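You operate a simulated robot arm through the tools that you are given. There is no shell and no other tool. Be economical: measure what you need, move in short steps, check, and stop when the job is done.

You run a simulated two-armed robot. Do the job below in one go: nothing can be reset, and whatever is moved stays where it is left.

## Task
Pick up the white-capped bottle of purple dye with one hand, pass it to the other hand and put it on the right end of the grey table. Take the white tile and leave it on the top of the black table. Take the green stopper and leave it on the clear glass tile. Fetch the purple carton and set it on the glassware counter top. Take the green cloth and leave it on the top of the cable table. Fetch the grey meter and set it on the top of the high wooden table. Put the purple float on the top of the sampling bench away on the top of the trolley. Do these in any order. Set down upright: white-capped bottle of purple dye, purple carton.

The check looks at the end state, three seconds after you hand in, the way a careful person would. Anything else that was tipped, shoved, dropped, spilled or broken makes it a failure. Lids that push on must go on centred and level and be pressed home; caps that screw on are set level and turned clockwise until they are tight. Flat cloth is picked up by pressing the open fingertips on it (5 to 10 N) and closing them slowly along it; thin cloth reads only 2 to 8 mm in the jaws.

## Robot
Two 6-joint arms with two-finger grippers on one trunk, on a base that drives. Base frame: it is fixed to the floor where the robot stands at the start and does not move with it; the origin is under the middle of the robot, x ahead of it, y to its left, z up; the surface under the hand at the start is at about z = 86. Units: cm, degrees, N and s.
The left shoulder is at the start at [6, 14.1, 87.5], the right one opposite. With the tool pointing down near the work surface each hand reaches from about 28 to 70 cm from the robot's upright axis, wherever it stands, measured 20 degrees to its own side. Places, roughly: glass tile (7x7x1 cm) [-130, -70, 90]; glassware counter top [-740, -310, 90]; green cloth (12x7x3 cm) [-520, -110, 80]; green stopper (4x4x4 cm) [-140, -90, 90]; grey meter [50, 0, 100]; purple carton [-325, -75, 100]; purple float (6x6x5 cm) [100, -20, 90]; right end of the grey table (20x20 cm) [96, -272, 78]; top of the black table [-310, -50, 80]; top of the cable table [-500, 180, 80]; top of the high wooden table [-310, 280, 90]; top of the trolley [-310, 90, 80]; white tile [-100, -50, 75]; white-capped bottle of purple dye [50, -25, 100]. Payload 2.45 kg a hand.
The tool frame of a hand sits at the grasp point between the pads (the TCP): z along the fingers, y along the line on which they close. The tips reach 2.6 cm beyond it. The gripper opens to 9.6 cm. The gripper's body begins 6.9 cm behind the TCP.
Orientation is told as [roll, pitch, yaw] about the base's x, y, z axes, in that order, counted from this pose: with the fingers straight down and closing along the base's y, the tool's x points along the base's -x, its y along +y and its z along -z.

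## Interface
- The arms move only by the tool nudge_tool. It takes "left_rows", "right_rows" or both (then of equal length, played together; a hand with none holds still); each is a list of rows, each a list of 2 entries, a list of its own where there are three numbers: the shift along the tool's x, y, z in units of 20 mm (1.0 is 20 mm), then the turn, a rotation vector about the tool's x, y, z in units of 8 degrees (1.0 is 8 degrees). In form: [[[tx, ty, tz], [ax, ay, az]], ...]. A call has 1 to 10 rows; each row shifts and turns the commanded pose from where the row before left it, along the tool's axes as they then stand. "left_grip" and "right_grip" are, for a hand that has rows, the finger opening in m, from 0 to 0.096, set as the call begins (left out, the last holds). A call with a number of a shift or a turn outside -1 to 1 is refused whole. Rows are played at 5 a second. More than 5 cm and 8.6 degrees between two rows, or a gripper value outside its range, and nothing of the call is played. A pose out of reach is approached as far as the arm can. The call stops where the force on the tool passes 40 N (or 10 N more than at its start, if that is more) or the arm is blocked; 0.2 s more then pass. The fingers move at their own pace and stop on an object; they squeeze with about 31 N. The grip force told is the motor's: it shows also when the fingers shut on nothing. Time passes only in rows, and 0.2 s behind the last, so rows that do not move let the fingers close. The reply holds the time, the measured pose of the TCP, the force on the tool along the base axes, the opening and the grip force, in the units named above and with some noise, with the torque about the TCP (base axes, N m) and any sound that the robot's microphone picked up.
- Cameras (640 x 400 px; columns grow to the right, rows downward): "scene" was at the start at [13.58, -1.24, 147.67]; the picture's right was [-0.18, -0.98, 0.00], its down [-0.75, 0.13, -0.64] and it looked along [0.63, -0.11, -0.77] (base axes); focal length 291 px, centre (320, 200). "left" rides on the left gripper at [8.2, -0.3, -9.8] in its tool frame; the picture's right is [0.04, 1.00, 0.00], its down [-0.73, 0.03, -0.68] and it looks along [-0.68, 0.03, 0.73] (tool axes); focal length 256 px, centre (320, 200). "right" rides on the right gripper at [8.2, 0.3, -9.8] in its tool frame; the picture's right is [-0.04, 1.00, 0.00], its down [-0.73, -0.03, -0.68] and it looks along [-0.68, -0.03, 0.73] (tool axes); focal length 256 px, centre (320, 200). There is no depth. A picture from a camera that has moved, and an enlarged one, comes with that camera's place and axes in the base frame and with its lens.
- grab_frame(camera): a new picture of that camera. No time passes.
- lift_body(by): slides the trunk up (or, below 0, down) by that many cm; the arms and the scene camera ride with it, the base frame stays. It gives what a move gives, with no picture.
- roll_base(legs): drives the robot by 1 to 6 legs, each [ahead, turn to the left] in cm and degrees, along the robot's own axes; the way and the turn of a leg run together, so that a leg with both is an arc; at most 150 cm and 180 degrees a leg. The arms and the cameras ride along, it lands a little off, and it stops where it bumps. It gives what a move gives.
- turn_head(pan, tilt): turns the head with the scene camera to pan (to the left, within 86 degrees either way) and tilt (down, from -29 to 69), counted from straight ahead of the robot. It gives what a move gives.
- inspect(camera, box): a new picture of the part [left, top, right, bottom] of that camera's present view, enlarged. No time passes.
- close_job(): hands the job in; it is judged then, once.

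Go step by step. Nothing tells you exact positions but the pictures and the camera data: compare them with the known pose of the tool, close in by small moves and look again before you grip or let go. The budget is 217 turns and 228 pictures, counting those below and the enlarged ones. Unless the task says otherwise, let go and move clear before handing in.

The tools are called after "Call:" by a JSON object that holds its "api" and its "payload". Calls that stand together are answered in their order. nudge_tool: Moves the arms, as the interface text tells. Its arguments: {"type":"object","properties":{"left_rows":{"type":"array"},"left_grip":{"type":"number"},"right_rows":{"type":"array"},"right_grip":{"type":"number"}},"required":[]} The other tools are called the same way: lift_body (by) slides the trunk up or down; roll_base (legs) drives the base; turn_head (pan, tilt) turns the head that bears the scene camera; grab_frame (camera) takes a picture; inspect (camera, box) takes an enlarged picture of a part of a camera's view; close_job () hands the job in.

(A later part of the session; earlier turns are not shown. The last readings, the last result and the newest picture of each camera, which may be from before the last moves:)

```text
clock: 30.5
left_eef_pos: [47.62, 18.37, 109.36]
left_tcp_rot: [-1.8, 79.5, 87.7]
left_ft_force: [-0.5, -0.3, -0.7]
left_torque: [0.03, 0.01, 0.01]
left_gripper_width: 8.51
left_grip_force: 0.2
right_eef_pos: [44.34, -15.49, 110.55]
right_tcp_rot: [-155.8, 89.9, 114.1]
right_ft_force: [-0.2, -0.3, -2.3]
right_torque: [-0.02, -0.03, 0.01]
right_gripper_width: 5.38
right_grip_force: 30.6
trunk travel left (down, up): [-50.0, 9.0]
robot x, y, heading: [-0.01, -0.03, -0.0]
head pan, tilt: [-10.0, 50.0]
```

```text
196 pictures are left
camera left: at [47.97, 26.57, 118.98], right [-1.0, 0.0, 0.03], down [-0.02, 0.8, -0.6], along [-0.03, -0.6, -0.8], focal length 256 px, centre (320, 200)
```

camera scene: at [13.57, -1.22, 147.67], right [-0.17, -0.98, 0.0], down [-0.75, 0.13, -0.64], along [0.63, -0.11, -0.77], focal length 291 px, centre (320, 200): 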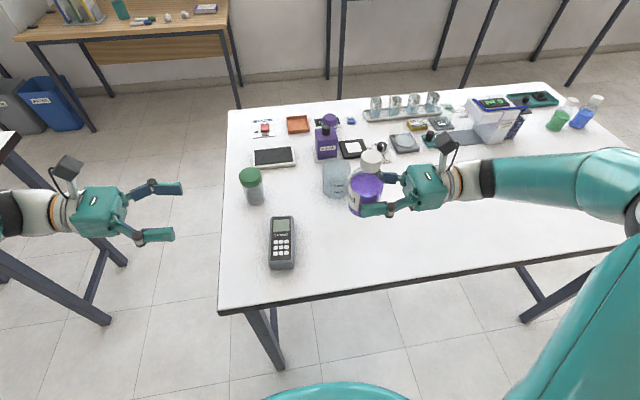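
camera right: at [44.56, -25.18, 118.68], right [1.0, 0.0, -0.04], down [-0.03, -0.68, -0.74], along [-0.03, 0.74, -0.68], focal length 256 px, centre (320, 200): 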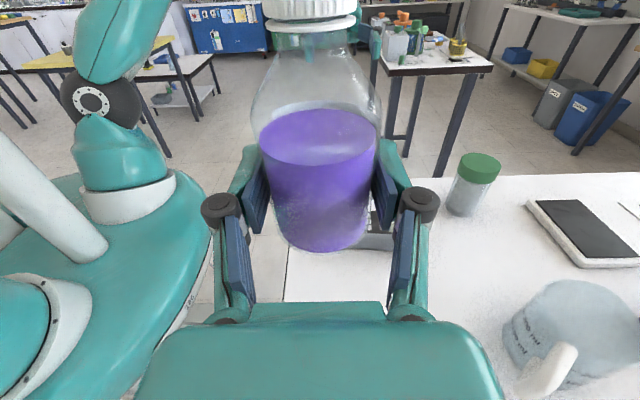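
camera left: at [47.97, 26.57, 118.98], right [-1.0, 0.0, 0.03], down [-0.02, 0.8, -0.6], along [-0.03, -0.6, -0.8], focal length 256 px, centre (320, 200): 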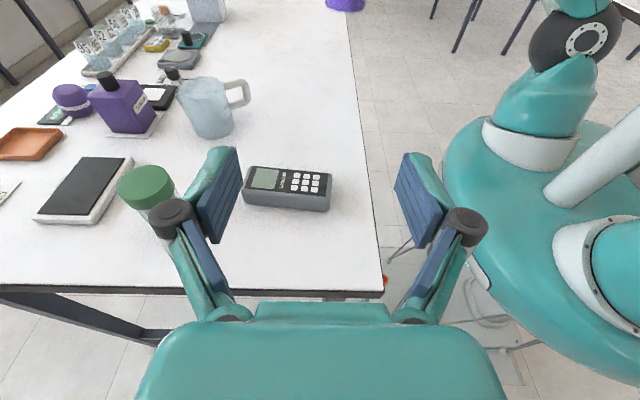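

The bottle is upright in the right hand, unbroken and about 12 cm tall, so my first cap grip had been too high. I'll bring it to y≈2 while the left hand turns back to pointing straight down, to take it by the upper body.

Call:
{"api": "nudge_tool", "payload": {"right_rows": [[[0, 0, 0.85], [0, 0, 0]], [[0, 0, 0.85], [0, 0, 0]], [[0, 0, 0.85], [0, 0, 0]], [[0, 0, 0.85], [0, 0, 0]], [[0, 0, 0.85], [0, 0, 0]], [[0, 0, 0.85], [0, 0, 0]], [[0, 0, 0.85], [0, 0, 0]], [[0, 0, 0.85], [0, 0, 0]], [[0, 0, 0.85], [0, 0, 0]], [[0, 0, 0.85], [0, 0, 0]]], "left_rows": [[[1, 0, 0], [0, -1, 0]], [[1, 0, 0], [0, -1, 0]], [[1, 0, 0], [0, -1, 0]], [[1, 0, 0], [0, -1, 0]], [[1, 0, 0], [0, -1, 0]], [[0, 0, 0], [0, -1, 0]], [[0, 0, 0], [0, -1, 0]], [[0, 0, 0], [0, -1, 0]], [[0, 0, 0], [0, -1, 0]], [[0, 0, 0], [0, -0.95, 0]]]}}

Call:
{"api": "nudge_tool", "payload": {"left_rows": [[[0, 0, -1], [0, 0, 1]], [[0, 0, -1], [0, 0, 1]], [[0, 0, -1], [0, 0, 1]], [[0, 0, -1], [0, 0, 1]], [[0, 0, 0], [0, 0, 1]], [[0, 0, 0], [0, 0, 1]], [[0, 0, 0], [0, 0, 1]], [[0, 0, 0], [0, 0, 1]], [[0, 0, 0], [0, 0, 1]], [[0, 0, 0], [0, 0, 1]]]}}

Call:
{"api": "grab_frame", "payload": {"camera": "scene"}}

Call:
{"api": "grab_frame", "payload": {"camera": "right"}}

```text
clock: 32.7
left_eef_pos: [47.63, 13.95, 117.83]
left_tcp_rot: [-0.3, -0.2, 89.8]
left_ft_force: [-0.7, 0.1, -0.3]
left_torque: [0.01, -0.01, -0.01]
left_gripper_width: 8.52
left_grip_force: 0.1
right_eef_pos: [44.41, 1.6, 110.62]
right_tcp_rot: [-101.7, 89.8, 168.1]
right_ft_force: [0.2, 0.6, -1.5]
right_torque: [0.0, 0.02, -0.01]
right_gripper_width: 5.38
right_grip_force: 30.7
trunk travel left (down, up): [-50.0, 9.0]
robot x, y, heading: [-0.01, -0.02, 0.1]
head pan, tilt: [-10.0, 50.0]
```

```text
clock: 34.9
left_eef_pos: [46.7, 14.17, 124.48]
left_tcp_rot: [0.0, -0.4, 9.6]
left_ft_force: [-0.3, 0.6, -0.6]
left_torque: [0.03, -0.04, -0.03]
left_gripper_width: 8.51
left_grip_force: 0.1
left hand out of reach, approached as far as the arm can: row 4
right_eef_pos: [44.46, 1.59, 110.53]
right_tcp_rot: [-100.3, 89.9, 169.7]
right_ft_force: [-0.7, 0.0, -0.9]
right_torque: [0.0, 0.02, -0.02]
right_gripper_width: 5.34
right_grip_force: 30.9
trunk travel left (down, up): [-50.0, 9.0]
robot x, y, heading: [-0.18, 0.18, -0.1]
head pan, tilt: [-10.0, 50.0]
```

```text
195 pictures are left
camera scene: at [13.58, -1.22, 147.66], right [-0.17, -0.98, 0.0], down [-0.75, 0.13, -0.64], along [0.63, -0.11, -0.77], focal length 291 px, centre (320, 200)
```

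scene: 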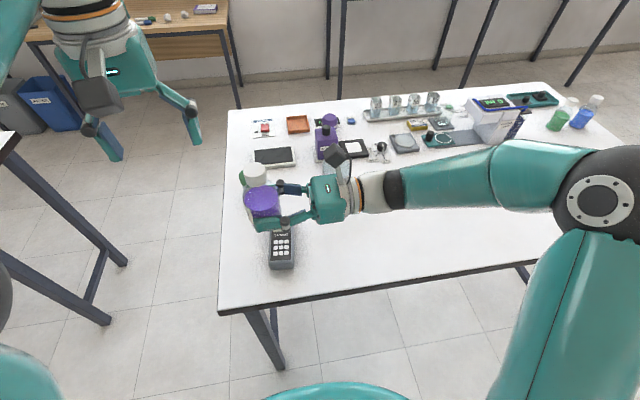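

```text
194 pictures are left
camera right: at [44.61, -8.12, 118.86], right [1.0, 0.0, -0.04], down [-0.03, -0.68, -0.73], along [-0.03, 0.73, -0.68], focal length 256 px, centre (320, 200)
```

right: 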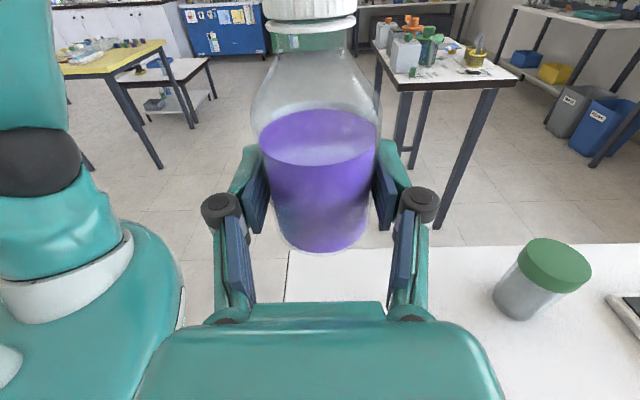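

The left arm is near its height limit there, so I'll lower the bottle 10 cm and then bring the left hand over the cap.

Call:
{"api": "nudge_tool", "payload": {"right_rows": [[[-1, 0, 0], [0, 0, 0]], [[-1, 0, 0], [0, 0, 0]], [[-1, 0, 0], [0, 0, 0]], [[-1, 0, 0], [0, 0, 0]], [[-1, 0, 0], [0, 0, 0]], [[0, 0, 0], [0, 0, 0]], [[0, 0, 0], [0, 0, 0]], [[0, 0, 0], [0, 0, 0]], [[0, 0, 0], [0, 0, 0]], [[0, 0, 0], [0, 0, 0]]], "left_rows": [[[0, 0, 1], [0, 0, 0.6]], [[0, 0, 1], [0, 0, 0.6]], [[0, 0, 1], [0, 0, 0]], [[0.65, 0, 1], [0, 0, 0]], [[0.5, -1, 0], [0, 0, 0]], [[0, -1, 0], [0, 0, 0]], [[0, -1, 0], [0, 0, 0]], [[0, -1, 0], [0, 0, 0]], [[0, -1, 0], [0, 0, 0]], [[0, -1, 0], [0, 0, 0]]]}}

Call:
{"api": "grab_frame", "payload": {"camera": "left"}}

Call:
{"api": "grab_frame", "payload": {"camera": "right"}}

Call:
{"api": "inspect", "payload": {"camera": "scene", "box": [200, 120, 400, 245]}}

```text
clock: 37.1
left_eef_pos: [44.54, 2.1, 116.58]
left_tcp_rot: [0.1, -0.3, 0.1]
left_ft_force: [-0.4, 0.5, 0.9]
left_torque: [0.0, 0.0, -0.02]
left_gripper_width: 8.52
left_grip_force: 0.1
right_eef_pos: [44.27, 1.63, 100.48]
right_tcp_rot: [-111.5, 89.9, 158.4]
right_ft_force: [-0.6, -0.3, -1.2]
right_torque: [-0.03, 0.02, 0.01]
right_gripper_width: 5.36
right_grip_force: 31.1
trunk travel left (down, up): [-50.0, 9.0]
robot x, y, heading: [-0.08, 0.04, -0.0]
head pan, tilt: [-10.0, 50.0]
```

```text
193 pictures are left
camera left: at [36.38, 1.82, 126.19], right [-0.04, 1.0, 0.0], down [0.73, 0.03, 0.68], along [0.68, 0.03, -0.73], focal length 256 px, centre (320, 200)
```

left: 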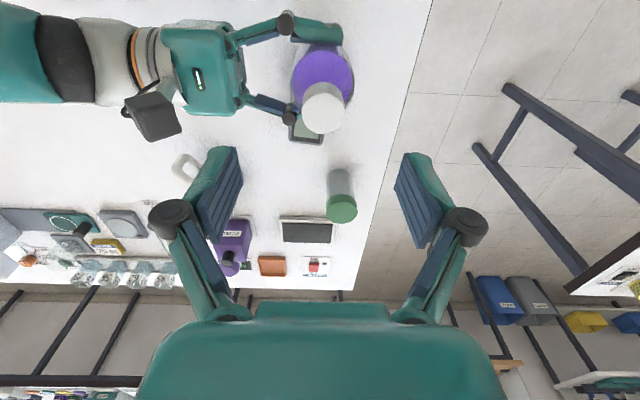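

```text
192 pictures are left
camera right: at [44.55, -8.19, 108.74], right [1.0, 0.0, -0.04], down [-0.03, -0.68, -0.73], along [-0.03, 0.73, -0.68], focal length 256 px, centre (320, 200)
```

right: 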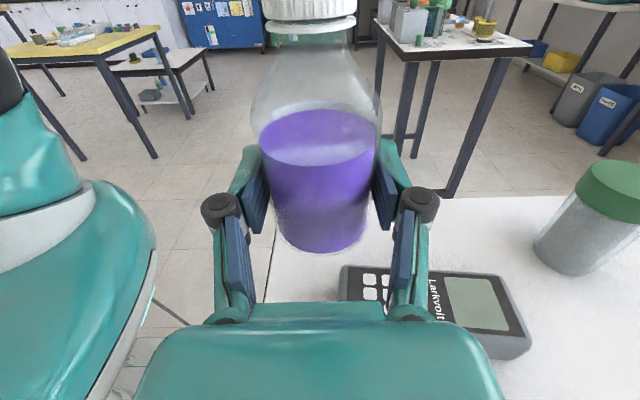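

```text
3.20 times, centred on (300, 182) of scene
camera zoom: at [13.6, -1.27, 147.66], right [-0.17, -0.98, 0.0], down [-0.76, 0.13, -0.64], along [0.63, -0.11, -0.77], focal length 932 px, centre (384, 256)
```

zoom: 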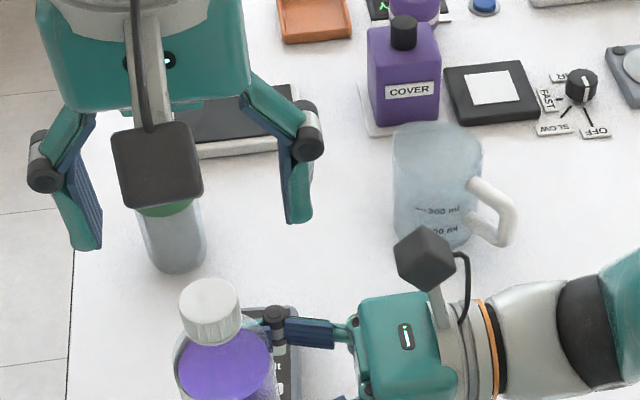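

The cap top is at [44.0, 2.5, 109.4]. I'll correct and bring the left fingers down around the upper body to z=105.4.

Call:
{"api": "nudge_tool", "payload": {"left_rows": [[[0.25, 0.2, 0], [0, 0, 0]], [[0, 0, 1], [0, 0, 0]], [[0, 0, 1], [0, 0, 0]], [[0, 0, 1], [0, 0, 0]], [[0, 0, 1], [0, 0, 0]], [[0, 0, 0.8], [0, 0, 0]], [[0, 0, 0.8], [0, 0, 0]]]}}

Call:
{"api": "grab_frame", "payload": {"camera": "left"}}

Call:
{"api": "grab_frame", "payload": {"camera": "right"}}

Call:
{"api": "inspect", "payload": {"camera": "scene", "box": [200, 140, 360, 240]}}

```text
clock: 38.7
left_eef_pos: [44.07, 2.48, 104.97]
left_tcp_rot: [0.1, -0.3, 0.2]
left_ft_force: [0.1, 0.1, 0.6]
left_torque: [0.01, 0.01, 0.0]
left_gripper_width: 8.49
left_grip_force: 0.0
right_eef_pos: [44.33, 1.63, 100.59]
right_tcp_rot: [-100.1, 89.9, 169.9]
right_ft_force: [0.5, -0.3, -2.2]
right_torque: [-0.03, 0.01, -0.01]
right_gripper_width: 5.38
right_grip_force: 31.3
trunk travel left (down, up): [-50.0, 9.0]
robot x, y, heading: [0.12, 0.09, 0.2]
head pan, tilt: [-10.0, 50.0]
```

```text
190 pictures are left
camera left: at [35.95, 2.05, 114.75], right [-0.04, 1.0, 0.0], down [0.73, 0.03, 0.68], along [0.68, 0.03, -0.73], focal length 256 px, centre (320, 200)
```

left: 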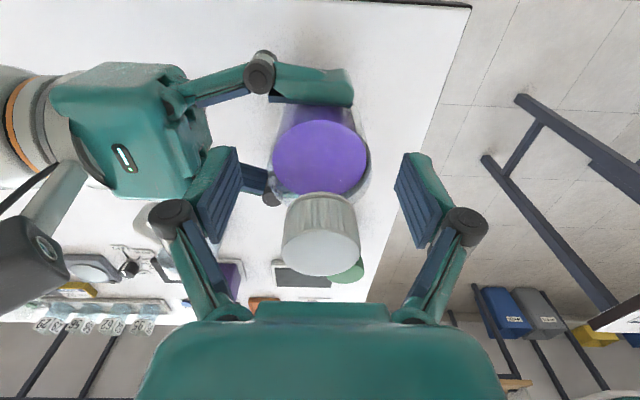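

```text
189 pictures are left
camera right: at [44.56, -8.16, 108.73], right [1.0, 0.0, -0.04], down [-0.03, -0.68, -0.73], along [-0.03, 0.73, -0.68], focal length 256 px, centre (320, 200)
```

right: 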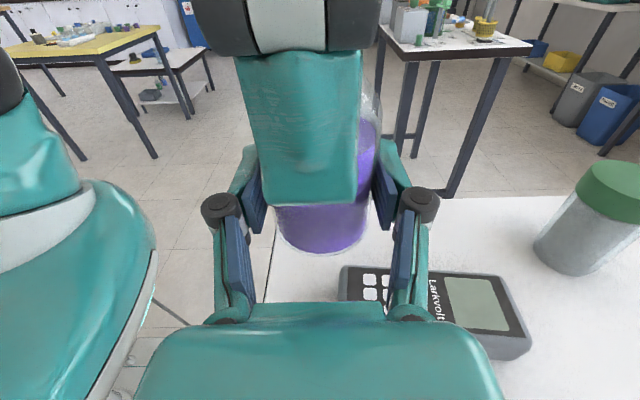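

```text
4.00 times, centred on (280, 190) of scene
camera zoom: at [13.61, -1.22, 147.66], right [-0.17, -0.98, 0.0], down [-0.76, 0.13, -0.64], along [0.63, -0.11, -0.77], focal length 1164 px, centre (480, 240)
```

zoom: 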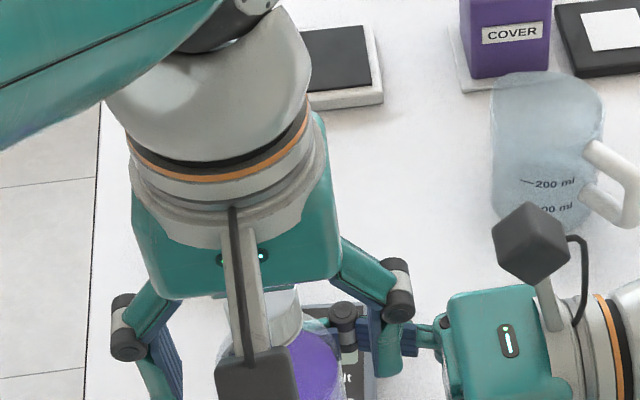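

The fingers straddle the upper body. I'll close the left hand and check that it holds before I release the right.

Call:
{"api": "nudge_tool", "payload": {"left_grip": 0.0, "left_rows": [[[-0.13, 0, 0], [0, 0, 0]], [[0, 0, 0], [0, 0, 0]], [[0, 0, 0], [0, 0, 0]], [[0, 0, 0], [0, 0, 0]], [[0, 0, 0], [0, 0, 0]]]}}

Call:
{"api": "grab_frame", "payload": {"camera": "left"}}

```text
clock: 39.9
left_eef_pos: [44.38, 2.52, 105.0]
left_tcp_rot: [-0.1, -0.3, 0.0]
left_ft_force: [-3.8, -9.1, 1.6]
left_torque: [-0.33, 0.02, 0.01]
left_gripper_width: 5.4
left_grip_force: 30.7
right_eef_pos: [44.26, 1.61, 100.35]
right_tcp_rot: [-92.9, 89.9, 177.1]
right_ft_force: [4.7, 8.2, -3.4]
right_torque: [-0.01, 0.19, -0.06]
right_gripper_width: 5.39
right_grip_force: 30.9
trunk travel left (down, up): [-50.0, 9.0]
robot x, y, heading: [0.05, -0.44, -0.1]
head pan, tilt: [-10.0, 50.0]
```

```text
187 pictures are left
camera left: at [36.16, 2.07, 114.82], right [-0.04, 1.0, 0.0], down [0.73, 0.03, 0.68], along [0.68, 0.03, -0.73], focal length 256 px, centre (320, 200)
```

left: 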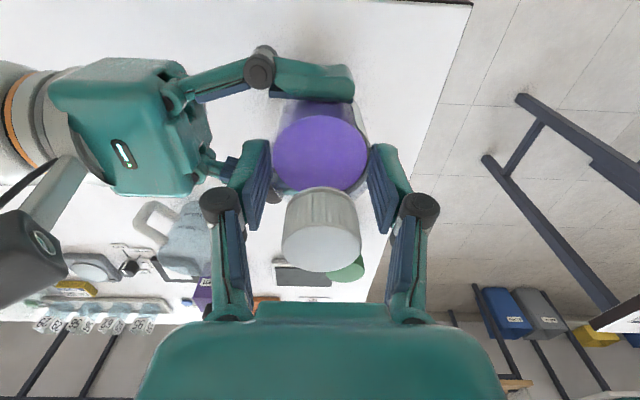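

The left hand holds the full 5.4 cm diameter. I'll open the right hand and draw it straight back.

Call:
{"api": "nudge_tool", "payload": {"right_grip": 0.08, "right_rows": [[[0, 0, 0], [0, 0, 0]], [[0, 0, 0], [0, 0, 0]], [[0, 0, 0], [0, 0, 0]], [[0, 0, -1], [0, 0, 0]], [[0, 0, -1], [0, 0, 0]], [[0, 0, -1], [0, 0, 0]], [[0, 0, -1], [0, 0, 0]], [[0, 0, -1], [0, 0, 0]], [[0, 0, -1], [0, 0, 0]], [[0, 0, -1], [0, 0, 0]]]}}

Call:
{"api": "grab_frame", "payload": {"camera": "right"}}

Call:
{"api": "grab_frame", "payload": {"camera": "left"}}

```text
clock: 42.1
left_eef_pos: [44.39, 2.47, 105.14]
left_tcp_rot: [0.1, -0.3, 0.1]
left_ft_force: [1.0, 0.7, 1.1]
left_torque: [0.02, -0.01, -0.01]
left_gripper_width: 5.41
left_grip_force: 31.3
right_eef_pos: [44.15, -12.33, 100.4]
right_tcp_rot: [-108.8, 89.9, 161.1]
right_ft_force: [0.5, -1.1, -0.3]
right_torque: [0.0, 0.01, 0.01]
right_gripper_width: 7.99
right_grip_force: 0.1
trunk travel left (down, up): [-50.0, 9.0]
robot x, y, heading: [-0.14, -0.14, 0.1]
head pan, tilt: [-10.0, 50.0]
```

```text
186 pictures are left
camera right: at [44.51, -22.23, 108.64], right [1.0, 0.0, -0.04], down [-0.03, -0.68, -0.73], along [-0.03, 0.73, -0.68], focal length 256 px, centre (320, 200)
```

right: 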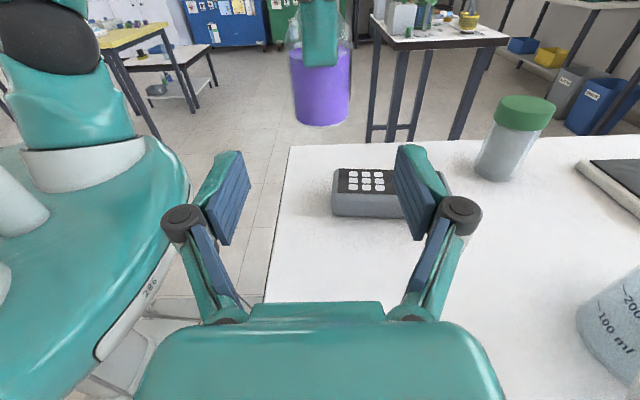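

```text
185 pictures are left
camera left: at [36.16, 2.08, 114.82], right [-0.04, 1.0, 0.0], down [0.73, 0.03, 0.68], along [0.68, 0.03, -0.73], focal length 256 px, centre (320, 200)
```

left: 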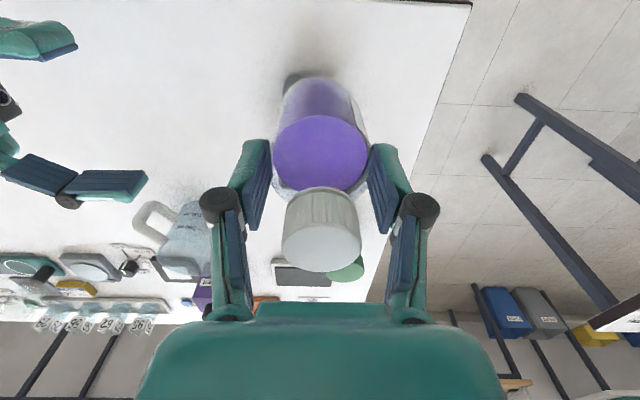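

The handover is done and the left hand holds the bottle. I'll move it left and clear, and reorient the right hand to take the meter from above.

Call:
{"api": "nudge_tool", "payload": {"right_rows": [[[0, 0, 0], [0, -1, 0]], [[0, 0, 0], [0, -1, 0]], [[0, 0, 0], [0, -1, 0]], [[0, 0, 0], [0, -1, 0]], [[0, 0, 0], [0, -1, 0]], [[0, 0, 0], [0, -1, 0]], [[0, 0, 0], [0, -1, 0]], [[0, 0, 0], [0, -1, 0]], [[0, 0, 0], [0, -1, 0]], [[0, 0, 0], [0, -1, 0]]], "left_rows": [[[0, 0, -0.5], [0, 0, 0]], [[0, 0.5, -1], [0, 0, 0]], [[0, 1, -1], [0, 0, 0]], [[0, 1, 0], [0, 0, 0]], [[0, 1, 0], [0, 0, 0]], [[0, 1, 0], [0, 0, 0]], [[0, 1, 0], [0, 0, 0]], [[0, 1, 0], [0, 0, 0]], [[0, 1, 0], [0, 0, 0]], [[0, 1, 0], [0, 0, 0]]]}}

Call:
{"api": "nudge_tool", "payload": {"right_rows": [[[0, 0, 0], [0, -1, 0]], [[0, 0, 0], [0, -0.25, 0]], [[0, 0, 0], [0, 0, -1]], [[0, 0, 0], [0, 0, -1]], [[0, 0, 0], [0, 0, -1]], [[0, 0, 0], [0, 0, -1]], [[0, 0, 0], [0, 0, -1]], [[0, 0, 0], [0, 0, -1]], [[0, 0, 0], [0, 0, -1]], [[0, 0, 0], [0, 0, -1]]]}}

Call:
{"api": "nudge_tool", "payload": {"right_rows": [[[0, 0, 0], [0, 0, -1]], [[0, 0, 0], [0, 0, -1]], [[0, 0, 0], [0, 0, -0.75]], [[-1, 1, 0], [0, 0, 0]], [[-1, 1, 0], [0, 0, 0]], [[-1, 1, 0], [0, 0, 0]], [[-0.7, 1, 0], [0, 0, 0]], [[0, 1, 0], [0, 0, 0]], [[0, 1, 0], [0, 0, 0]]]}}

Call:
{"api": "grab_frame", "payload": {"camera": "right"}}

Call:
{"api": "grab_frame", "payload": {"camera": "scene"}}

```text
clock: 44.3
left_eef_pos: [44.21, 19.58, 110.19]
left_tcp_rot: [0.0, -0.3, 0.1]
left_ft_force: [0.5, -0.4, -1.6]
left_torque: [0.0, -0.02, 0.01]
left_gripper_width: 5.43
left_grip_force: 31.0
right_eef_pos: [44.36, -12.19, 100.5]
right_tcp_rot: [0.0, 9.9, -90.1]
right_ft_force: [-0.2, -0.7, -0.3]
right_torque: [-0.05, 0.01, -0.01]
right_gripper_width: 8.01
right_grip_force: 0.0
trunk travel left (down, up): [-50.0, 9.0]
robot x, y, heading: [0.34, -0.26, 0.0]
head pan, tilt: [-10.0, 50.0]
```

```text
clock: 46.5
left_eef_pos: [44.33, 19.41, 110.16]
left_tcp_rot: [0.0, -0.2, 0.1]
left_ft_force: [0.2, -1.0, -1.9]
left_torque: [0.01, 0.04, 0.02]
left_gripper_width: 5.41
left_grip_force: 31.5
right_eef_pos: [44.34, -12.27, 100.55]
right_tcp_rot: [-0.1, 0.2, -25.8]
right_ft_force: [-0.5, -0.4, 0.3]
right_torque: [0.0, 0.0, 0.0]
right_gripper_width: 8.01
right_grip_force: 0.1
trunk travel left (down, up): [-50.0, 9.0]
robot x, y, heading: [-0.04, -0.16, -0.2]
head pan, tilt: [-10.0, 50.0]
```

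```text
clock: 48.5
left_eef_pos: [44.34, 19.58, 110.19]
left_tcp_rot: [0.0, -0.4, 0.0]
left_ft_force: [0.5, -0.3, -1.8]
left_torque: [-0.03, 0.05, -0.04]
left_gripper_width: 5.43
left_grip_force: 31.0
right_eef_pos: [52.48, -0.88, 100.39]
right_tcp_rot: [-0.2, 0.2, -4.0]
right_ft_force: [-0.2, 0.2, -0.1]
right_torque: [-0.03, -0.03, 0.0]
right_gripper_width: 7.97
right_grip_force: 0.0
trunk travel left (down, up): [-50.0, 9.0]
robot x, y, heading: [0.02, -0.09, -0.1]
head pan, tilt: [-10.0, 50.0]
```

```text
184 pictures are left
camera right: at [44.29, 0.1, 110.34], right [0.11, 0.99, 0.0], down [0.73, -0.08, 0.68], along [0.67, -0.07, -0.74], focal length 256 px, centre (320, 200)
```

right: 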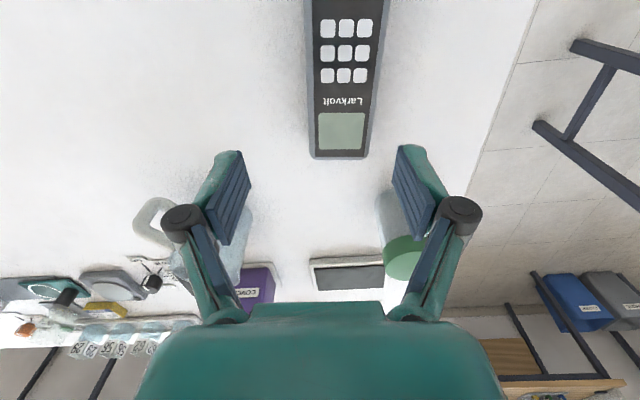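

```text
183 pictures are left
camera scene: at [13.6, -1.16, 147.66], right [-0.17, -0.98, 0.0], down [-0.76, 0.13, -0.64], along [0.63, -0.11, -0.77], focal length 291 px, centre (320, 200)
```

scene: 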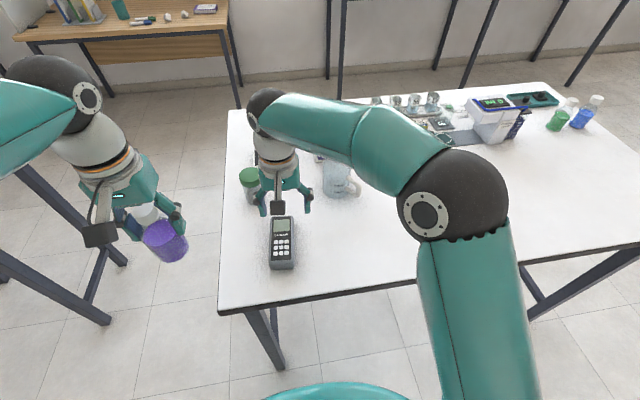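

The meter's centre is at about [51.3, 1.4]. I'll line up and go down.

Call:
{"api": "nudge_tool", "payload": {"right_rows": [[[0.34, 0.55, 0], [0, 0, 0]], [[0.34, 0.55, 0], [0, 0, 0]], [[0, 0, 1], [0, 0, 0]], [[0, 0, 1], [0, 0, 0]], [[0, 0, 1], [0, 0, 0]], [[0, 0, 1], [0, 0, 0]], [[0, 0, 0.75], [0, 0, 0]], [[0, 0, 0.75], [0, 0, 0]]]}}

Call:
{"api": "grab_frame", "payload": {"camera": "right"}}

```text
clock: 50.3
left_eef_pos: [44.31, 19.51, 110.08]
left_tcp_rot: [0.0, -0.3, 0.1]
left_ft_force: [0.6, 0.0, -0.6]
left_torque: [0.0, 0.0, 0.02]
left_gripper_width: 5.45
left_grip_force: 30.6
right_eef_pos: [51.29, 1.24, 89.54]
right_tcp_rot: [0.0, 0.1, -4.1]
right_ft_force: [-0.3, 0.5, 0.4]
right_torque: [0.0, -0.01, -0.01]
right_gripper_width: 7.97
right_grip_force: 0.0
trunk travel left (down, up): [-50.0, 9.0]
robot x, y, heading: [-0.02, 0.13, 0.2]
head pan, tilt: [-10.0, 50.0]
```

```text
182 pictures are left
camera right: at [43.05, 2.26, 99.49], right [0.11, 0.99, 0.0], down [0.73, -0.08, 0.68], along [0.67, -0.07, -0.73], focal length 256 px, centre (320, 200)
```

right: 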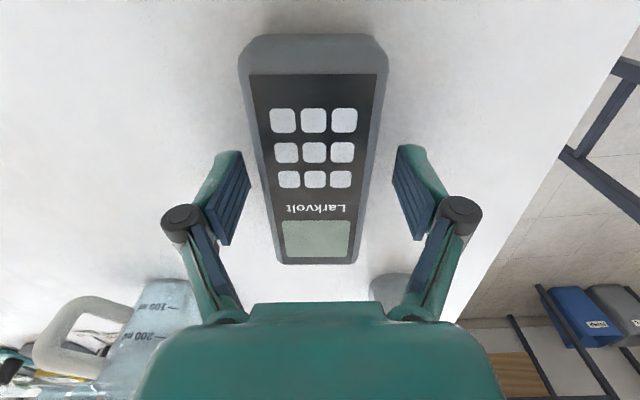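

It is well centred. I'll close and lift.

Call:
{"api": "nudge_tool", "payload": {"right_grip": 0.0, "right_rows": [[[0, 0, 0], [0, 0, 0]], [[0, 0, 0], [0, 0, 0]], [[0, 0, 0], [0, 0, 0]], [[0, 0, -0.5], [0, 0, 0]], [[0, 0, -1], [0, 0, 0]], [[0, 0, -1], [0, 0, 0]], [[0, 0, -1], [0, 0, 0]], [[0, 0, -1], [0, 0, 0]], [[0, 0, -1], [0, 0, 0]], [[0, 0, -1], [0, 0, 0]]]}}

Call:
{"api": "grab_frame", "payload": {"camera": "right"}}

Call:
{"api": "turn_head", "payload": {"pan": -60, "tilt": 20}}

Call:
{"api": "grab_frame", "payload": {"camera": "scene"}}

```text
clock: 52.5
left_eef_pos: [44.28, 19.57, 110.18]
left_tcp_rot: [0.0, -0.3, 0.0]
left_ft_force: [0.9, -0.4, -1.1]
left_torque: [0.0, -0.01, -0.03]
left_gripper_width: 5.41
left_grip_force: 30.7
right_eef_pos: [51.24, 1.36, 102.55]
right_tcp_rot: [0.0, 0.1, -4.0]
right_ft_force: [0.6, -0.1, -2.2]
right_torque: [0.02, -0.01, -0.02]
right_gripper_width: 5.79
right_grip_force: 31.1
trunk travel left (down, up): [-50.0, 9.0]
robot x, y, heading: [-0.21, -0.4, 0.1]
head pan, tilt: [-10.0, 50.0]
```

```text
181 pictures are left
camera right: at [43.05, 2.26, 112.47], right [0.11, 0.99, 0.0], down [0.73, -0.08, 0.68], along [0.67, -0.07, -0.74], focal length 256 px, centre (320, 200)
```

right: 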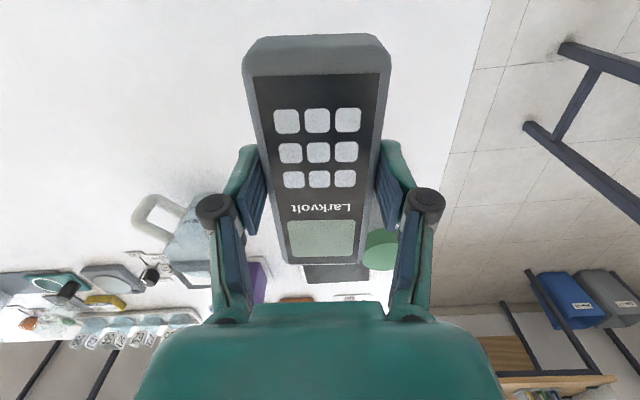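

```text
clock: 53.7
left_eef_pos: [44.31, 19.48, 110.11]
left_tcp_rot: [0.1, -0.3, 0.1]
left_ft_force: [0.5, 0.1, -1.6]
left_torque: [0.02, 0.0, 0.02]
left_gripper_width: 5.43
left_grip_force: 30.9
right_eef_pos: [51.3, 1.32, 102.51]
right_tcp_rot: [0.1, 0.1, -4.1]
right_ft_force: [0.5, -0.7, -3.0]
right_torque: [0.01, -0.01, 0.03]
right_gripper_width: 5.74
right_grip_force: 31.0
trunk travel left (down, up): [-50.0, 9.0]
robot x, y, heading: [0.2, 0.14, -0.4]
head pan, tilt: [-60.0, 20.0]
```

```text
180 pictures are left
camera scene: at [10.69, -7.94, 152.22], right [-0.87, -0.5, 0.0], down [-0.17, 0.3, -0.94], along [0.47, -0.81, -0.34], focal length 291 px, centre (320, 200)
```

scene: 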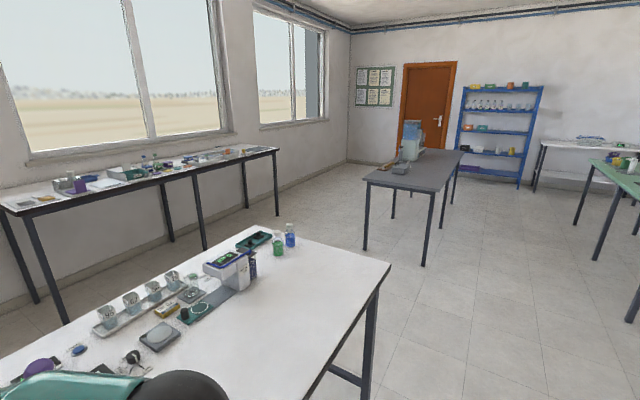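

Both items are held. I need the grey table's true layout, so I'll zoom in on it and start backing away.

Call:
{"api": "inspect", "payload": {"camera": "scene", "box": [340, 110, 500, 210]}}

Call:
{"api": "roll_base", "payload": {"legs": [[-40, 0], [0, -90], [150, 0], [28, 0], [0, 90]]}}

Call:
{"api": "turn_head", "payload": {"pan": -45, "tilt": 30}}

Call:
{"api": "grab_frame", "payload": {"camera": "scene"}}

```text
4.00 times, centred on (420, 160) of scene
camera zoom: at [10.69, -7.94, 152.22], right [-0.87, -0.5, 0.0], down [-0.17, 0.3, -0.94], along [0.47, -0.81, -0.34], focal length 1164 px, centre (-80, 360)
```

zoom: 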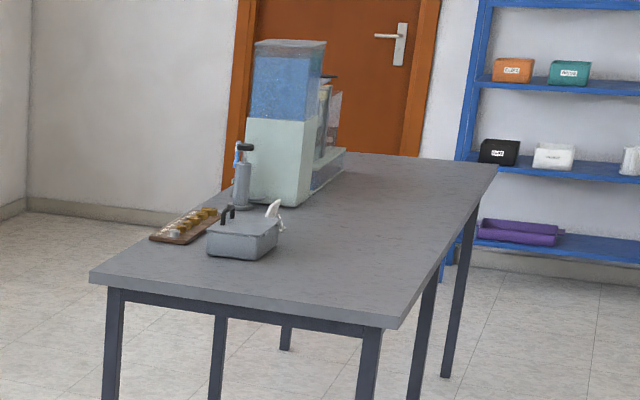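

```text
clock: 59.6
left_eef_pos: [-10.45, -39.62, 110.3]
left_tcp_rot: [0.2, -0.3, -76.9]
left_ft_force: [-1.0, -0.1, -1.1]
left_torque: [-0.01, -0.07, -0.01]
left_gripper_width: 5.4
left_grip_force: 31.5
right_eef_pos: [-26.62, -50.46, 102.4]
right_tcp_rot: [0.1, 0.3, -80.9]
right_ft_force: [-1.3, -0.8, -3.1]
right_torque: [0.07, -0.06, 0.02]
right_gripper_width: 5.76
right_grip_force: 31.0
trunk travel left (down, up): [-50.0, 9.0]
robot x, y, heading: [-33.33, 0.61, -78.5]
head pan, tilt: [-60.0, 20.0]
stopped in leg 2: the robot was blocked; the commanded pose is now the measured one
```

```text
clock: 60.4
left_eef_pos: [-10.18, -39.55, 110.24]
left_tcp_rot: [0.1, -0.4, -76.8]
left_ft_force: [0.2, -0.6, -1.1]
left_torque: [-0.02, -0.01, 0.0]
left_gripper_width: 5.39
left_grip_force: 31.3
right_eef_pos: [-26.35, -50.25, 102.62]
right_tcp_rot: [0.0, 0.3, -80.9]
right_ft_force: [-0.4, -0.3, -2.5]
right_torque: [0.03, -0.01, -0.02]
right_gripper_width: 5.77
right_grip_force: 30.7
trunk travel left (down, up): [-50.0, 9.0]
robot x, y, heading: [-33.6, 0.95, -78.9]
head pan, tilt: [-45.0, 30.0]
```

```text
178 pictures are left
camera scene: at [-37.65, -12.39, 150.62], right [-0.83, 0.56, 0.0], down [0.28, 0.41, -0.87], along [-0.48, -0.72, -0.5], focal length 291 px, centre (320, 200)
```

scene: 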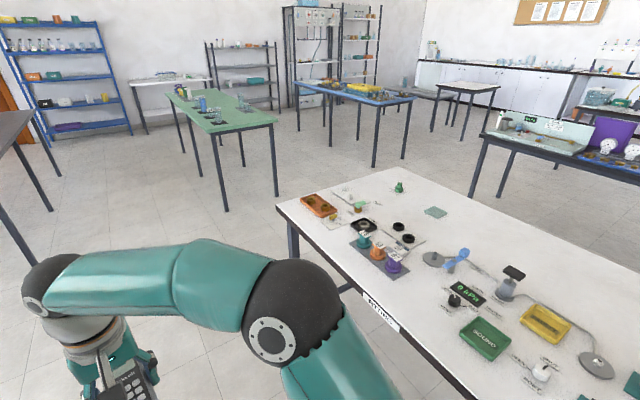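

The right elbow was stopped at the edge of the table behind at x≈-80. I'll drive ahead away from it and carry on.

Call:
{"api": "roll_base", "payload": {"legs": [[60, 0], [0, -11], [122, 0], [0, 90], [90, 0]]}}

Call:
{"api": "grab_frame", "payload": {"camera": "scene"}}

```text
clock: 73.8
left_eef_pos: [25.09, -176.02, 110.12]
left_tcp_rot: [0.1, -0.2, -13.7]
left_ft_force: [0.4, 0.9, -1.5]
left_torque: [-0.05, 0.0, 0.01]
left_gripper_width: 5.43
left_grip_force: 30.1
right_eef_pos: [27.39, -195.36, 102.6]
right_tcp_rot: [-0.3, 0.2, -17.7]
right_ft_force: [0.8, 1.2, -2.9]
right_torque: [-0.01, 0.06, 0.0]
right_gripper_width: 5.76
right_grip_force: 31.2
trunk travel left (down, up): [-50.0, 9.0]
robot x, y, heading: [-23.6, -184.26, -13.7]
head pan, tilt: [-45.0, 30.0]
stopped in leg 4: the robot was blocked; the commanded pose is now the measured one
```

```text
177 pictures are left
camera scene: at [-12.68, -192.99, 150.62], right [-0.85, -0.52, 0.0], down [-0.26, 0.42, -0.87], along [0.45, -0.74, -0.5], focal length 291 px, centre (320, 200)
```

scene: 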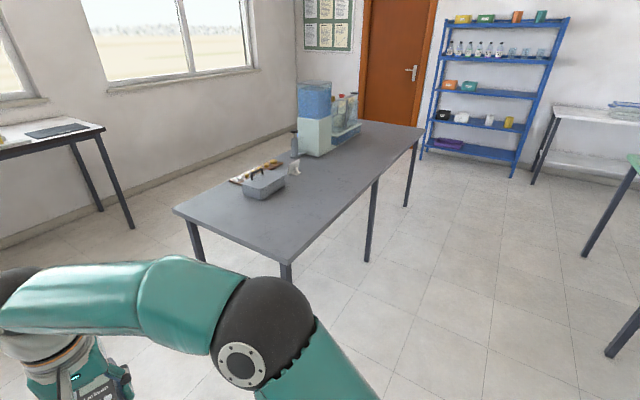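

The turn stopped again, so I'll look around to see what is close.

Call:
{"api": "turn_head", "payload": {"pan": 60, "tilt": 35}}

Call:
{"api": "grab_frame", "payload": {"camera": "scene"}}

Call:
{"api": "turn_head", "payload": {"pan": 0, "tilt": 40}}

Call:
{"api": "grab_frame", "payload": {"camera": "scene"}}

```text
clock: 75.6
left_eef_pos: [24.84, -176.3, 110.35]
left_tcp_rot: [0.1, -0.4, -13.7]
left_ft_force: [0.7, -0.5, -0.9]
left_torque: [-0.01, 0.02, 0.02]
left_gripper_width: 5.39
left_grip_force: 31.0
right_eef_pos: [27.32, -195.79, 102.63]
right_tcp_rot: [0.1, 0.2, -17.8]
right_ft_force: [0.2, -0.7, -1.2]
right_torque: [0.02, 0.04, 0.03]
right_gripper_width: 5.75
right_grip_force: 31.1
trunk travel left (down, up): [-50.0, 9.0]
robot x, y, heading: [-23.37, -184.34, -13.6]
head pan, tilt: [60.0, 35.0]
```

```text
176 pictures are left
camera scene: at [-11.55, -179.24, 149.84], right [0.72, -0.69, 0.0], down [-0.4, -0.41, -0.82], along [0.57, 0.59, -0.57], focal length 291 px, centre (320, 200)
```

scene: 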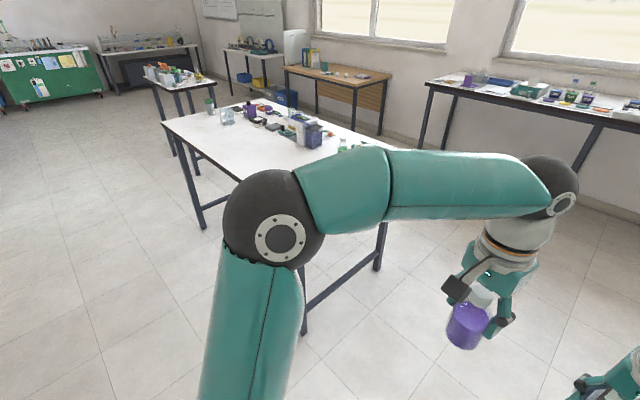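

```text
clock: 76.9
left_eef_pos: [24.86, -176.38, 110.3]
left_tcp_rot: [0.1, -0.3, -13.7]
left_ft_force: [0.4, 0.3, -1.2]
left_torque: [0.02, 0.03, 0.0]
left_gripper_width: 5.45
left_grip_force: 30.6
right_eef_pos: [27.24, -195.7, 102.72]
right_tcp_rot: [0.0, 0.2, -17.7]
right_ft_force: [-0.5, 0.7, -2.5]
right_torque: [-0.02, -0.01, 0.03]
right_gripper_width: 5.73
right_grip_force: 31.0
trunk travel left (down, up): [-50.0, 9.0]
robot x, y, heading: [-23.7, -184.55, -13.9]
head pan, tilt: [0.0, 40.0]
```

```text
175 pictures are left
camera scene: at [-9.38, -187.61, 149.08], right [-0.24, -0.97, 0.0], down [-0.63, 0.15, -0.77], along [0.74, -0.18, -0.64], focal length 291 px, centre (320, 200)
```

scene: 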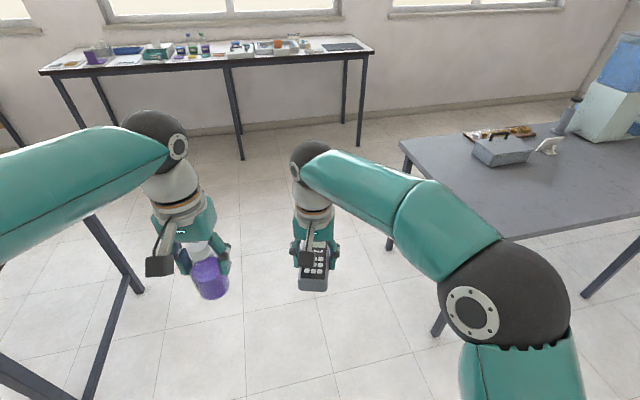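

Nothing is near the robot here. I'll just continue the turn in a smaller piece.

Call:
{"api": "roll_base", "payload": {"legs": [[0, 14], [60, 0]]}}

```text
clock: 81.3
left_eef_pos: [81.53, -163.93, 110.18]
left_tcp_rot: [0.0, -0.1, 0.9]
left_ft_force: [0.7, -0.8, -2.1]
left_torque: [0.02, 0.04, 0.01]
left_gripper_width: 5.38
left_grip_force: 30.4
right_eef_pos: [88.75, -181.96, 102.71]
right_tcp_rot: [0.1, 0.2, -3.2]
right_ft_force: [0.3, -0.3, -2.3]
right_torque: [0.04, 0.05, 0.01]
right_gripper_width: 5.76
right_grip_force: 31.1
trunk travel left (down, up): [-50.0, 9.0]
robot x, y, heading: [36.88, -183.68, 0.8]
head pan, tilt: [0.0, 40.0]
```

That worked. I'll go ahead to x≈86 and turn right in two pieces to face the grey table.

Call:
{"api": "roll_base", "payload": {"legs": [[49, 0], [0, -45], [0, -45]]}}

Call:
{"api": "turn_head", "payload": {"pan": 0, "tilt": 45}}

Call:
{"api": "grab_frame", "payload": {"camera": "scene"}}

```text
clock: 88.2
left_eef_pos: [114.09, -223.22, 110.39]
left_tcp_rot: [0.2, -0.2, -77.4]
left_ft_force: [0.3, -0.2, -1.9]
left_torque: [0.04, -0.05, 0.02]
left_gripper_width: 5.41
left_grip_force: 31.1
right_eef_pos: [97.97, -233.96, 102.57]
right_tcp_rot: [0.0, 0.3, -81.5]
right_ft_force: [-1.1, 0.2, -2.5]
right_torque: [0.07, -0.05, 0.04]
right_gripper_width: 5.76
right_grip_force: 30.8
trunk travel left (down, up): [-50.0, 9.0]
robot x, y, heading: [92.2, -181.95, -79.3]
head pan, tilt: [0.0, 40.0]
stopped in leg 3: the robot was blocked; the commanded pose is now the measured one
```

```text
clock: 88.9
left_eef_pos: [114.65, -223.12, 110.61]
left_tcp_rot: [0.0, -0.3, -77.5]
left_ft_force: [0.3, 1.2, -1.2]
left_torque: [-0.01, -0.01, 0.02]
left_gripper_width: 5.37
left_grip_force: 31.3
right_eef_pos: [98.35, -233.68, 102.6]
right_tcp_rot: [0.0, 0.2, -81.5]
right_ft_force: [0.1, 0.2, -2.4]
right_torque: [0.02, 0.0, -0.01]
right_gripper_width: 5.77
right_grip_force: 31.0
trunk travel left (down, up): [-50.0, 9.0]
robot x, y, heading: [92.08, -181.76, -79.9]
head pan, tilt: [0.0, 45.0]
```

```text
174 pictures are left
camera scene: at [94.54, -195.33, 148.36], right [-0.98, -0.18, 0.0], down [-0.13, 0.7, -0.71], along [0.13, -0.69, -0.71], focal length 291 px, centre (320, 200)
```

scene: 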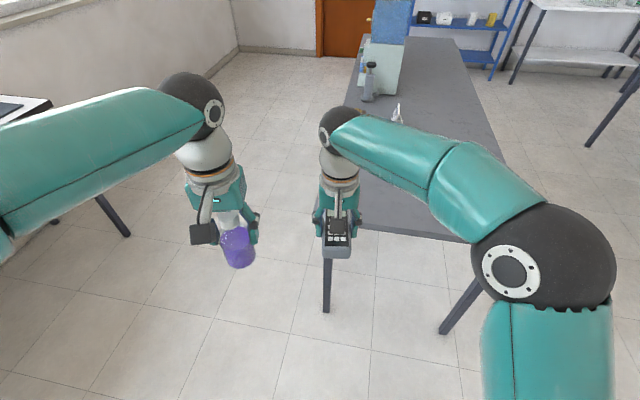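

The near edge is at y≈-254, and the zone around [93, -270] looks clear. I'll close in so the left hand can reach it.

Call:
{"api": "roll_base", "payload": {"legs": [[0, -25], [30, 0], [0, 10]]}}

Call:
{"api": "turn_head", "payload": {"pan": 10, "tilt": 50}}

Call:
{"api": "grab_frame", "payload": {"camera": "scene"}}

Call:
{"api": "grab_frame", "payload": {"camera": "left"}}

```text
clock: 93.2
left_eef_pos: [95.11, -256.2, 110.56]
left_tcp_rot: [0.1, -0.3, -92.7]
left_ft_force: [-0.9, -0.1, -1.8]
left_torque: [-0.01, -0.02, -0.01]
left_gripper_width: 5.41
left_grip_force: 31.1
right_eef_pos: [76.66, -262.2, 102.73]
right_tcp_rot: [0.0, 0.2, -96.8]
right_ft_force: [0.6, 0.6, -2.3]
right_torque: [0.05, -0.04, 0.02]
right_gripper_width: 5.77
right_grip_force: 31.0
trunk travel left (down, up): [-50.0, 9.0]
robot x, y, heading: [84.23, -210.08, -94.8]
head pan, tilt: [0.0, 45.0]
```

```text
clock: 93.9
left_eef_pos: [95.14, -256.31, 110.52]
left_tcp_rot: [0.1, -0.3, -92.6]
left_ft_force: [0.3, 0.1, -2.7]
left_torque: [-0.01, 0.01, -0.03]
left_gripper_width: 5.38
left_grip_force: 31.0
right_eef_pos: [76.64, -262.27, 102.89]
right_tcp_rot: [-0.1, 0.3, -96.9]
right_ft_force: [-1.1, 0.1, -1.6]
right_torque: [0.06, -0.02, 0.02]
right_gripper_width: 5.76
right_grip_force: 31.0
trunk travel left (down, up): [-50.0, 9.0]
robot x, y, heading: [83.95, -210.16, -94.6]
head pan, tilt: [10.0, 50.0]
```

```text
173 pictures are left
camera scene: at [84.28, -223.85, 147.66], right [-1.0, -0.09, 0.0], down [-0.07, 0.76, -0.64], along [0.06, -0.64, -0.77], focal length 291 px, centre (320, 200)
```

scene: 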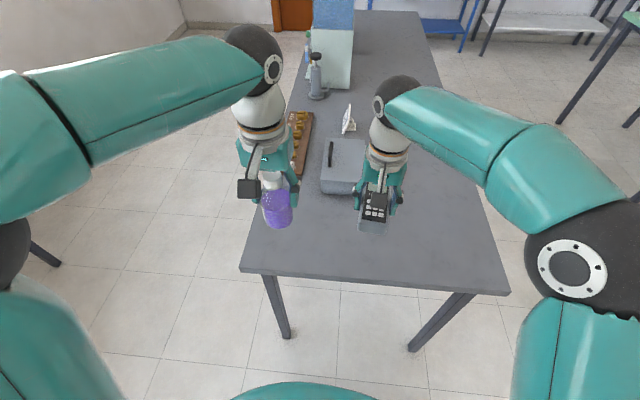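

```text
172 pictures are left
camera left: at [95.19, -248.09, 120.23], right [1.0, -0.01, 0.0], down [-0.01, -0.73, 0.68], along [0.0, -0.68, -0.73], focal length 256 px, centre (320, 200)
```

left: 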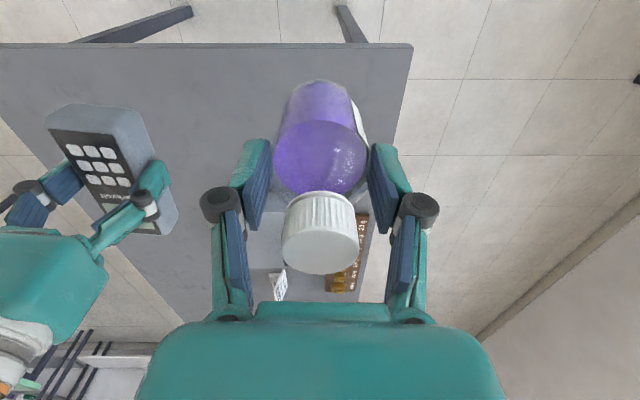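

The corners confirm the zone is centred at [96, -272]. I'll move the left hand there and start down.

Call:
{"api": "nudge_tool", "payload": {"left_rows": [[[-1, 0.1, 0], [0, 0, 0]], [[-1, 0.1, 0], [0, 0, 0]], [[-1, 0.1, 0], [0, 0, 0]], [[-1, 0.1, 0], [0, 0, 0]], [[-1, 0.1, 0], [0, 0, 0]], [[-1, 0.1, 0], [0, 0, 0]], [[-1, 0.1, 0], [0, 0, 0]], [[-0.8, 0.1, 0], [0, 0, 0]], [[0, 0, 1], [0, 0, 0]], [[0, 0, 1], [0, 0, 0]]]}}

Call:
{"api": "nudge_tool", "payload": {"left_rows": [[[0, 0, 1], [0, 0, 0]], [[0, 0, 1], [0, 0, 0]], [[0, 0, 1], [0, 0, 0]], [[0, 0, 1], [0, 0, 0]], [[0, 0, 1], [0, 0, 0]], [[0, 0, 1], [0, 0, 0]], [[0, 0, 1], [0, 0, 0]], [[0, 0, 1], [0, 0, 0]], [[0, 0, 0.9], [0, 0, 0]]]}}

Call:
{"api": "grab_frame", "payload": {"camera": "scene"}}

Call:
{"api": "grab_frame", "payload": {"camera": "left"}}

```text
clock: 96.1
left_eef_pos: [95.98, -272.1, 106.42]
left_tcp_rot: [0.1, -0.3, -92.7]
left_ft_force: [0.3, -0.5, -1.2]
left_torque: [0.04, -0.01, -0.03]
left_gripper_width: 5.41
left_grip_force: 30.7
right_eef_pos: [76.64, -262.38, 102.81]
right_tcp_rot: [-0.1, 0.3, -96.6]
right_ft_force: [0.4, 0.1, -2.1]
right_torque: [0.05, 0.0, 0.02]
right_gripper_width: 5.77
right_grip_force: 31.2
trunk travel left (down, up): [-50.0, 9.0]
robot x, y, heading: [84.0, -210.5, -94.7]
head pan, tilt: [10.0, 50.0]
```

```text
clock: 98.1
left_eef_pos: [96.18, -272.11, 88.79]
left_tcp_rot: [0.1, -0.2, -92.5]
left_ft_force: [0.5, -0.3, -1.8]
left_torque: [-0.01, 0.01, -0.01]
left_gripper_width: 5.41
left_grip_force: 30.6
right_eef_pos: [76.65, -262.32, 102.79]
right_tcp_rot: [0.0, 0.2, -96.8]
right_ft_force: [-0.8, 0.2, -3.6]
right_torque: [0.06, -0.02, 0.01]
right_gripper_width: 5.75
right_grip_force: 31.1
trunk travel left (down, up): [-50.0, 9.0]
robot x, y, heading: [84.04, -210.44, -95.1]
head pan, tilt: [10.0, 50.0]
```

```text
171 pictures are left
camera scene: at [84.29, -223.91, 147.66], right [-1.0, -0.09, 0.0], down [-0.07, 0.76, -0.64], along [0.06, -0.64, -0.77], focal length 291 px, centre (320, 200)
```

scene: 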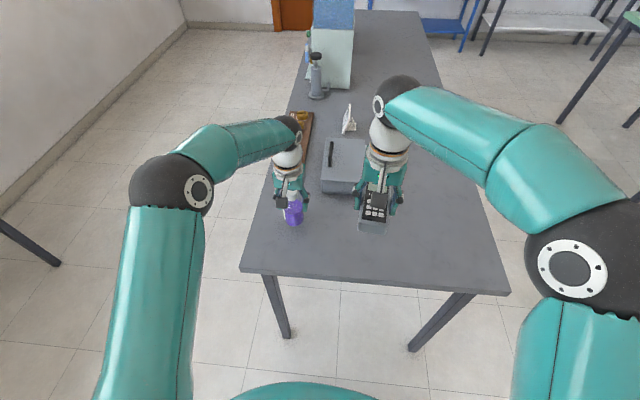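

```text
170 pictures are left
camera left: at [96.17, -263.82, 98.39], right [1.0, -0.01, 0.0], down [-0.01, -0.73, 0.68], along [0.0, -0.68, -0.73], focal length 256 px, centre (320, 200)
```

left: 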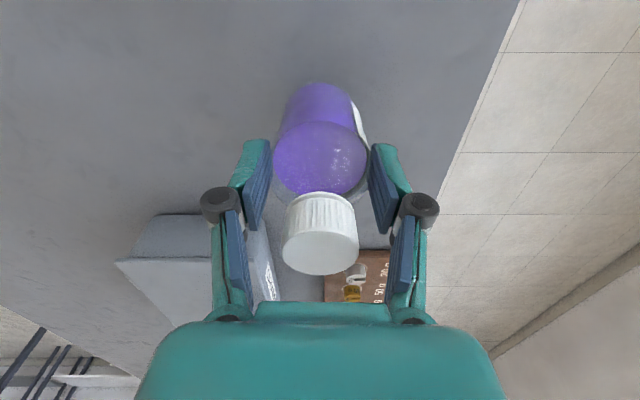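

There are no obstacles nearby. I'll lower in small steps until I feel contact.

Call:
{"api": "nudge_tool", "payload": {"left_rows": [[[0, 0, 0.4], [0, 0, 0]], [[0, 0, 0.3], [0, 0, 0]], [[0, 0, 0.2], [0, 0, 0]], [[0, 0, 0.2], [0, 0, 0]]]}}

Call:
{"api": "inspect", "payload": {"camera": "left", "box": [220, 60, 420, 185]}}

```text
clock: 99.1
left_eef_pos: [96.16, -272.08, 86.42]
left_tcp_rot: [0.0, -0.3, -92.7]
left_ft_force: [0.4, -0.5, -1.6]
left_torque: [0.0, 0.0, -0.01]
left_gripper_width: 5.41
left_grip_force: 31.2
right_eef_pos: [76.61, -262.14, 102.78]
right_tcp_rot: [0.0, 0.2, -96.8]
right_ft_force: [-0.7, 0.9, -3.6]
right_torque: [0.0, 0.02, 0.02]
right_gripper_width: 5.74
right_grip_force: 31.1
trunk travel left (down, up): [-50.0, 9.0]
robot x, y, heading: [84.01, -210.63, -94.7]
head pan, tilt: [10.0, 50.0]
```

```text
3.20 times, centred on (320, 122) of left
camera zoom: at [96.15, -263.89, 96.25], right [1.0, -0.01, 0.0], down [-0.01, -0.73, 0.68], along [0.0, -0.68, -0.73], focal length 819 px, centre (320, 448)
```

zoom: 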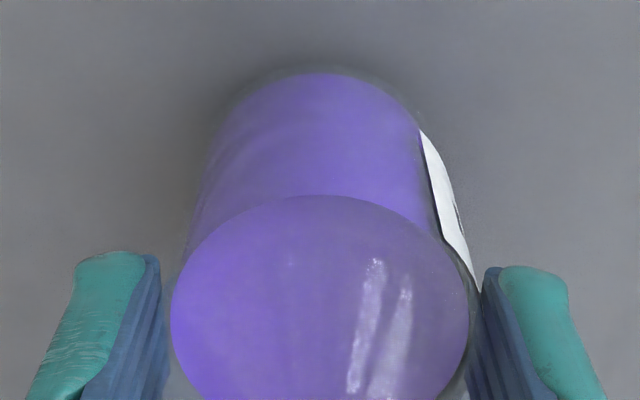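

Call:
{"api": "nudge_tool", "payload": {"left_rows": [[[0, 0, 0.15], [0, 0, 0]], [[0, 0, 0.1], [0, 0, 0]], [[0, 0, 0.1], [0, 0, 0]]]}}

```text
clock: 99.9
left_eef_pos: [96.12, -272.19, 85.99]
left_tcp_rot: [0.1, -0.5, -92.6]
left_ft_force: [0.5, 0.7, 5.9]
left_torque: [0.19, -0.02, 0.01]
left_gripper_width: 5.38
left_grip_force: 30.8
right_eef_pos: [76.65, -262.36, 102.76]
right_tcp_rot: [0.0, 0.3, -96.8]
right_ft_force: [1.0, 0.4, -1.9]
right_torque: [0.01, 0.01, -0.02]
right_gripper_width: 5.77
right_grip_force: 31.0
trunk travel left (down, up): [-50.0, 9.0]
robot x, y, heading: [84.52, -210.3, -94.4]
head pan, tilt: [10.0, 50.0]
```

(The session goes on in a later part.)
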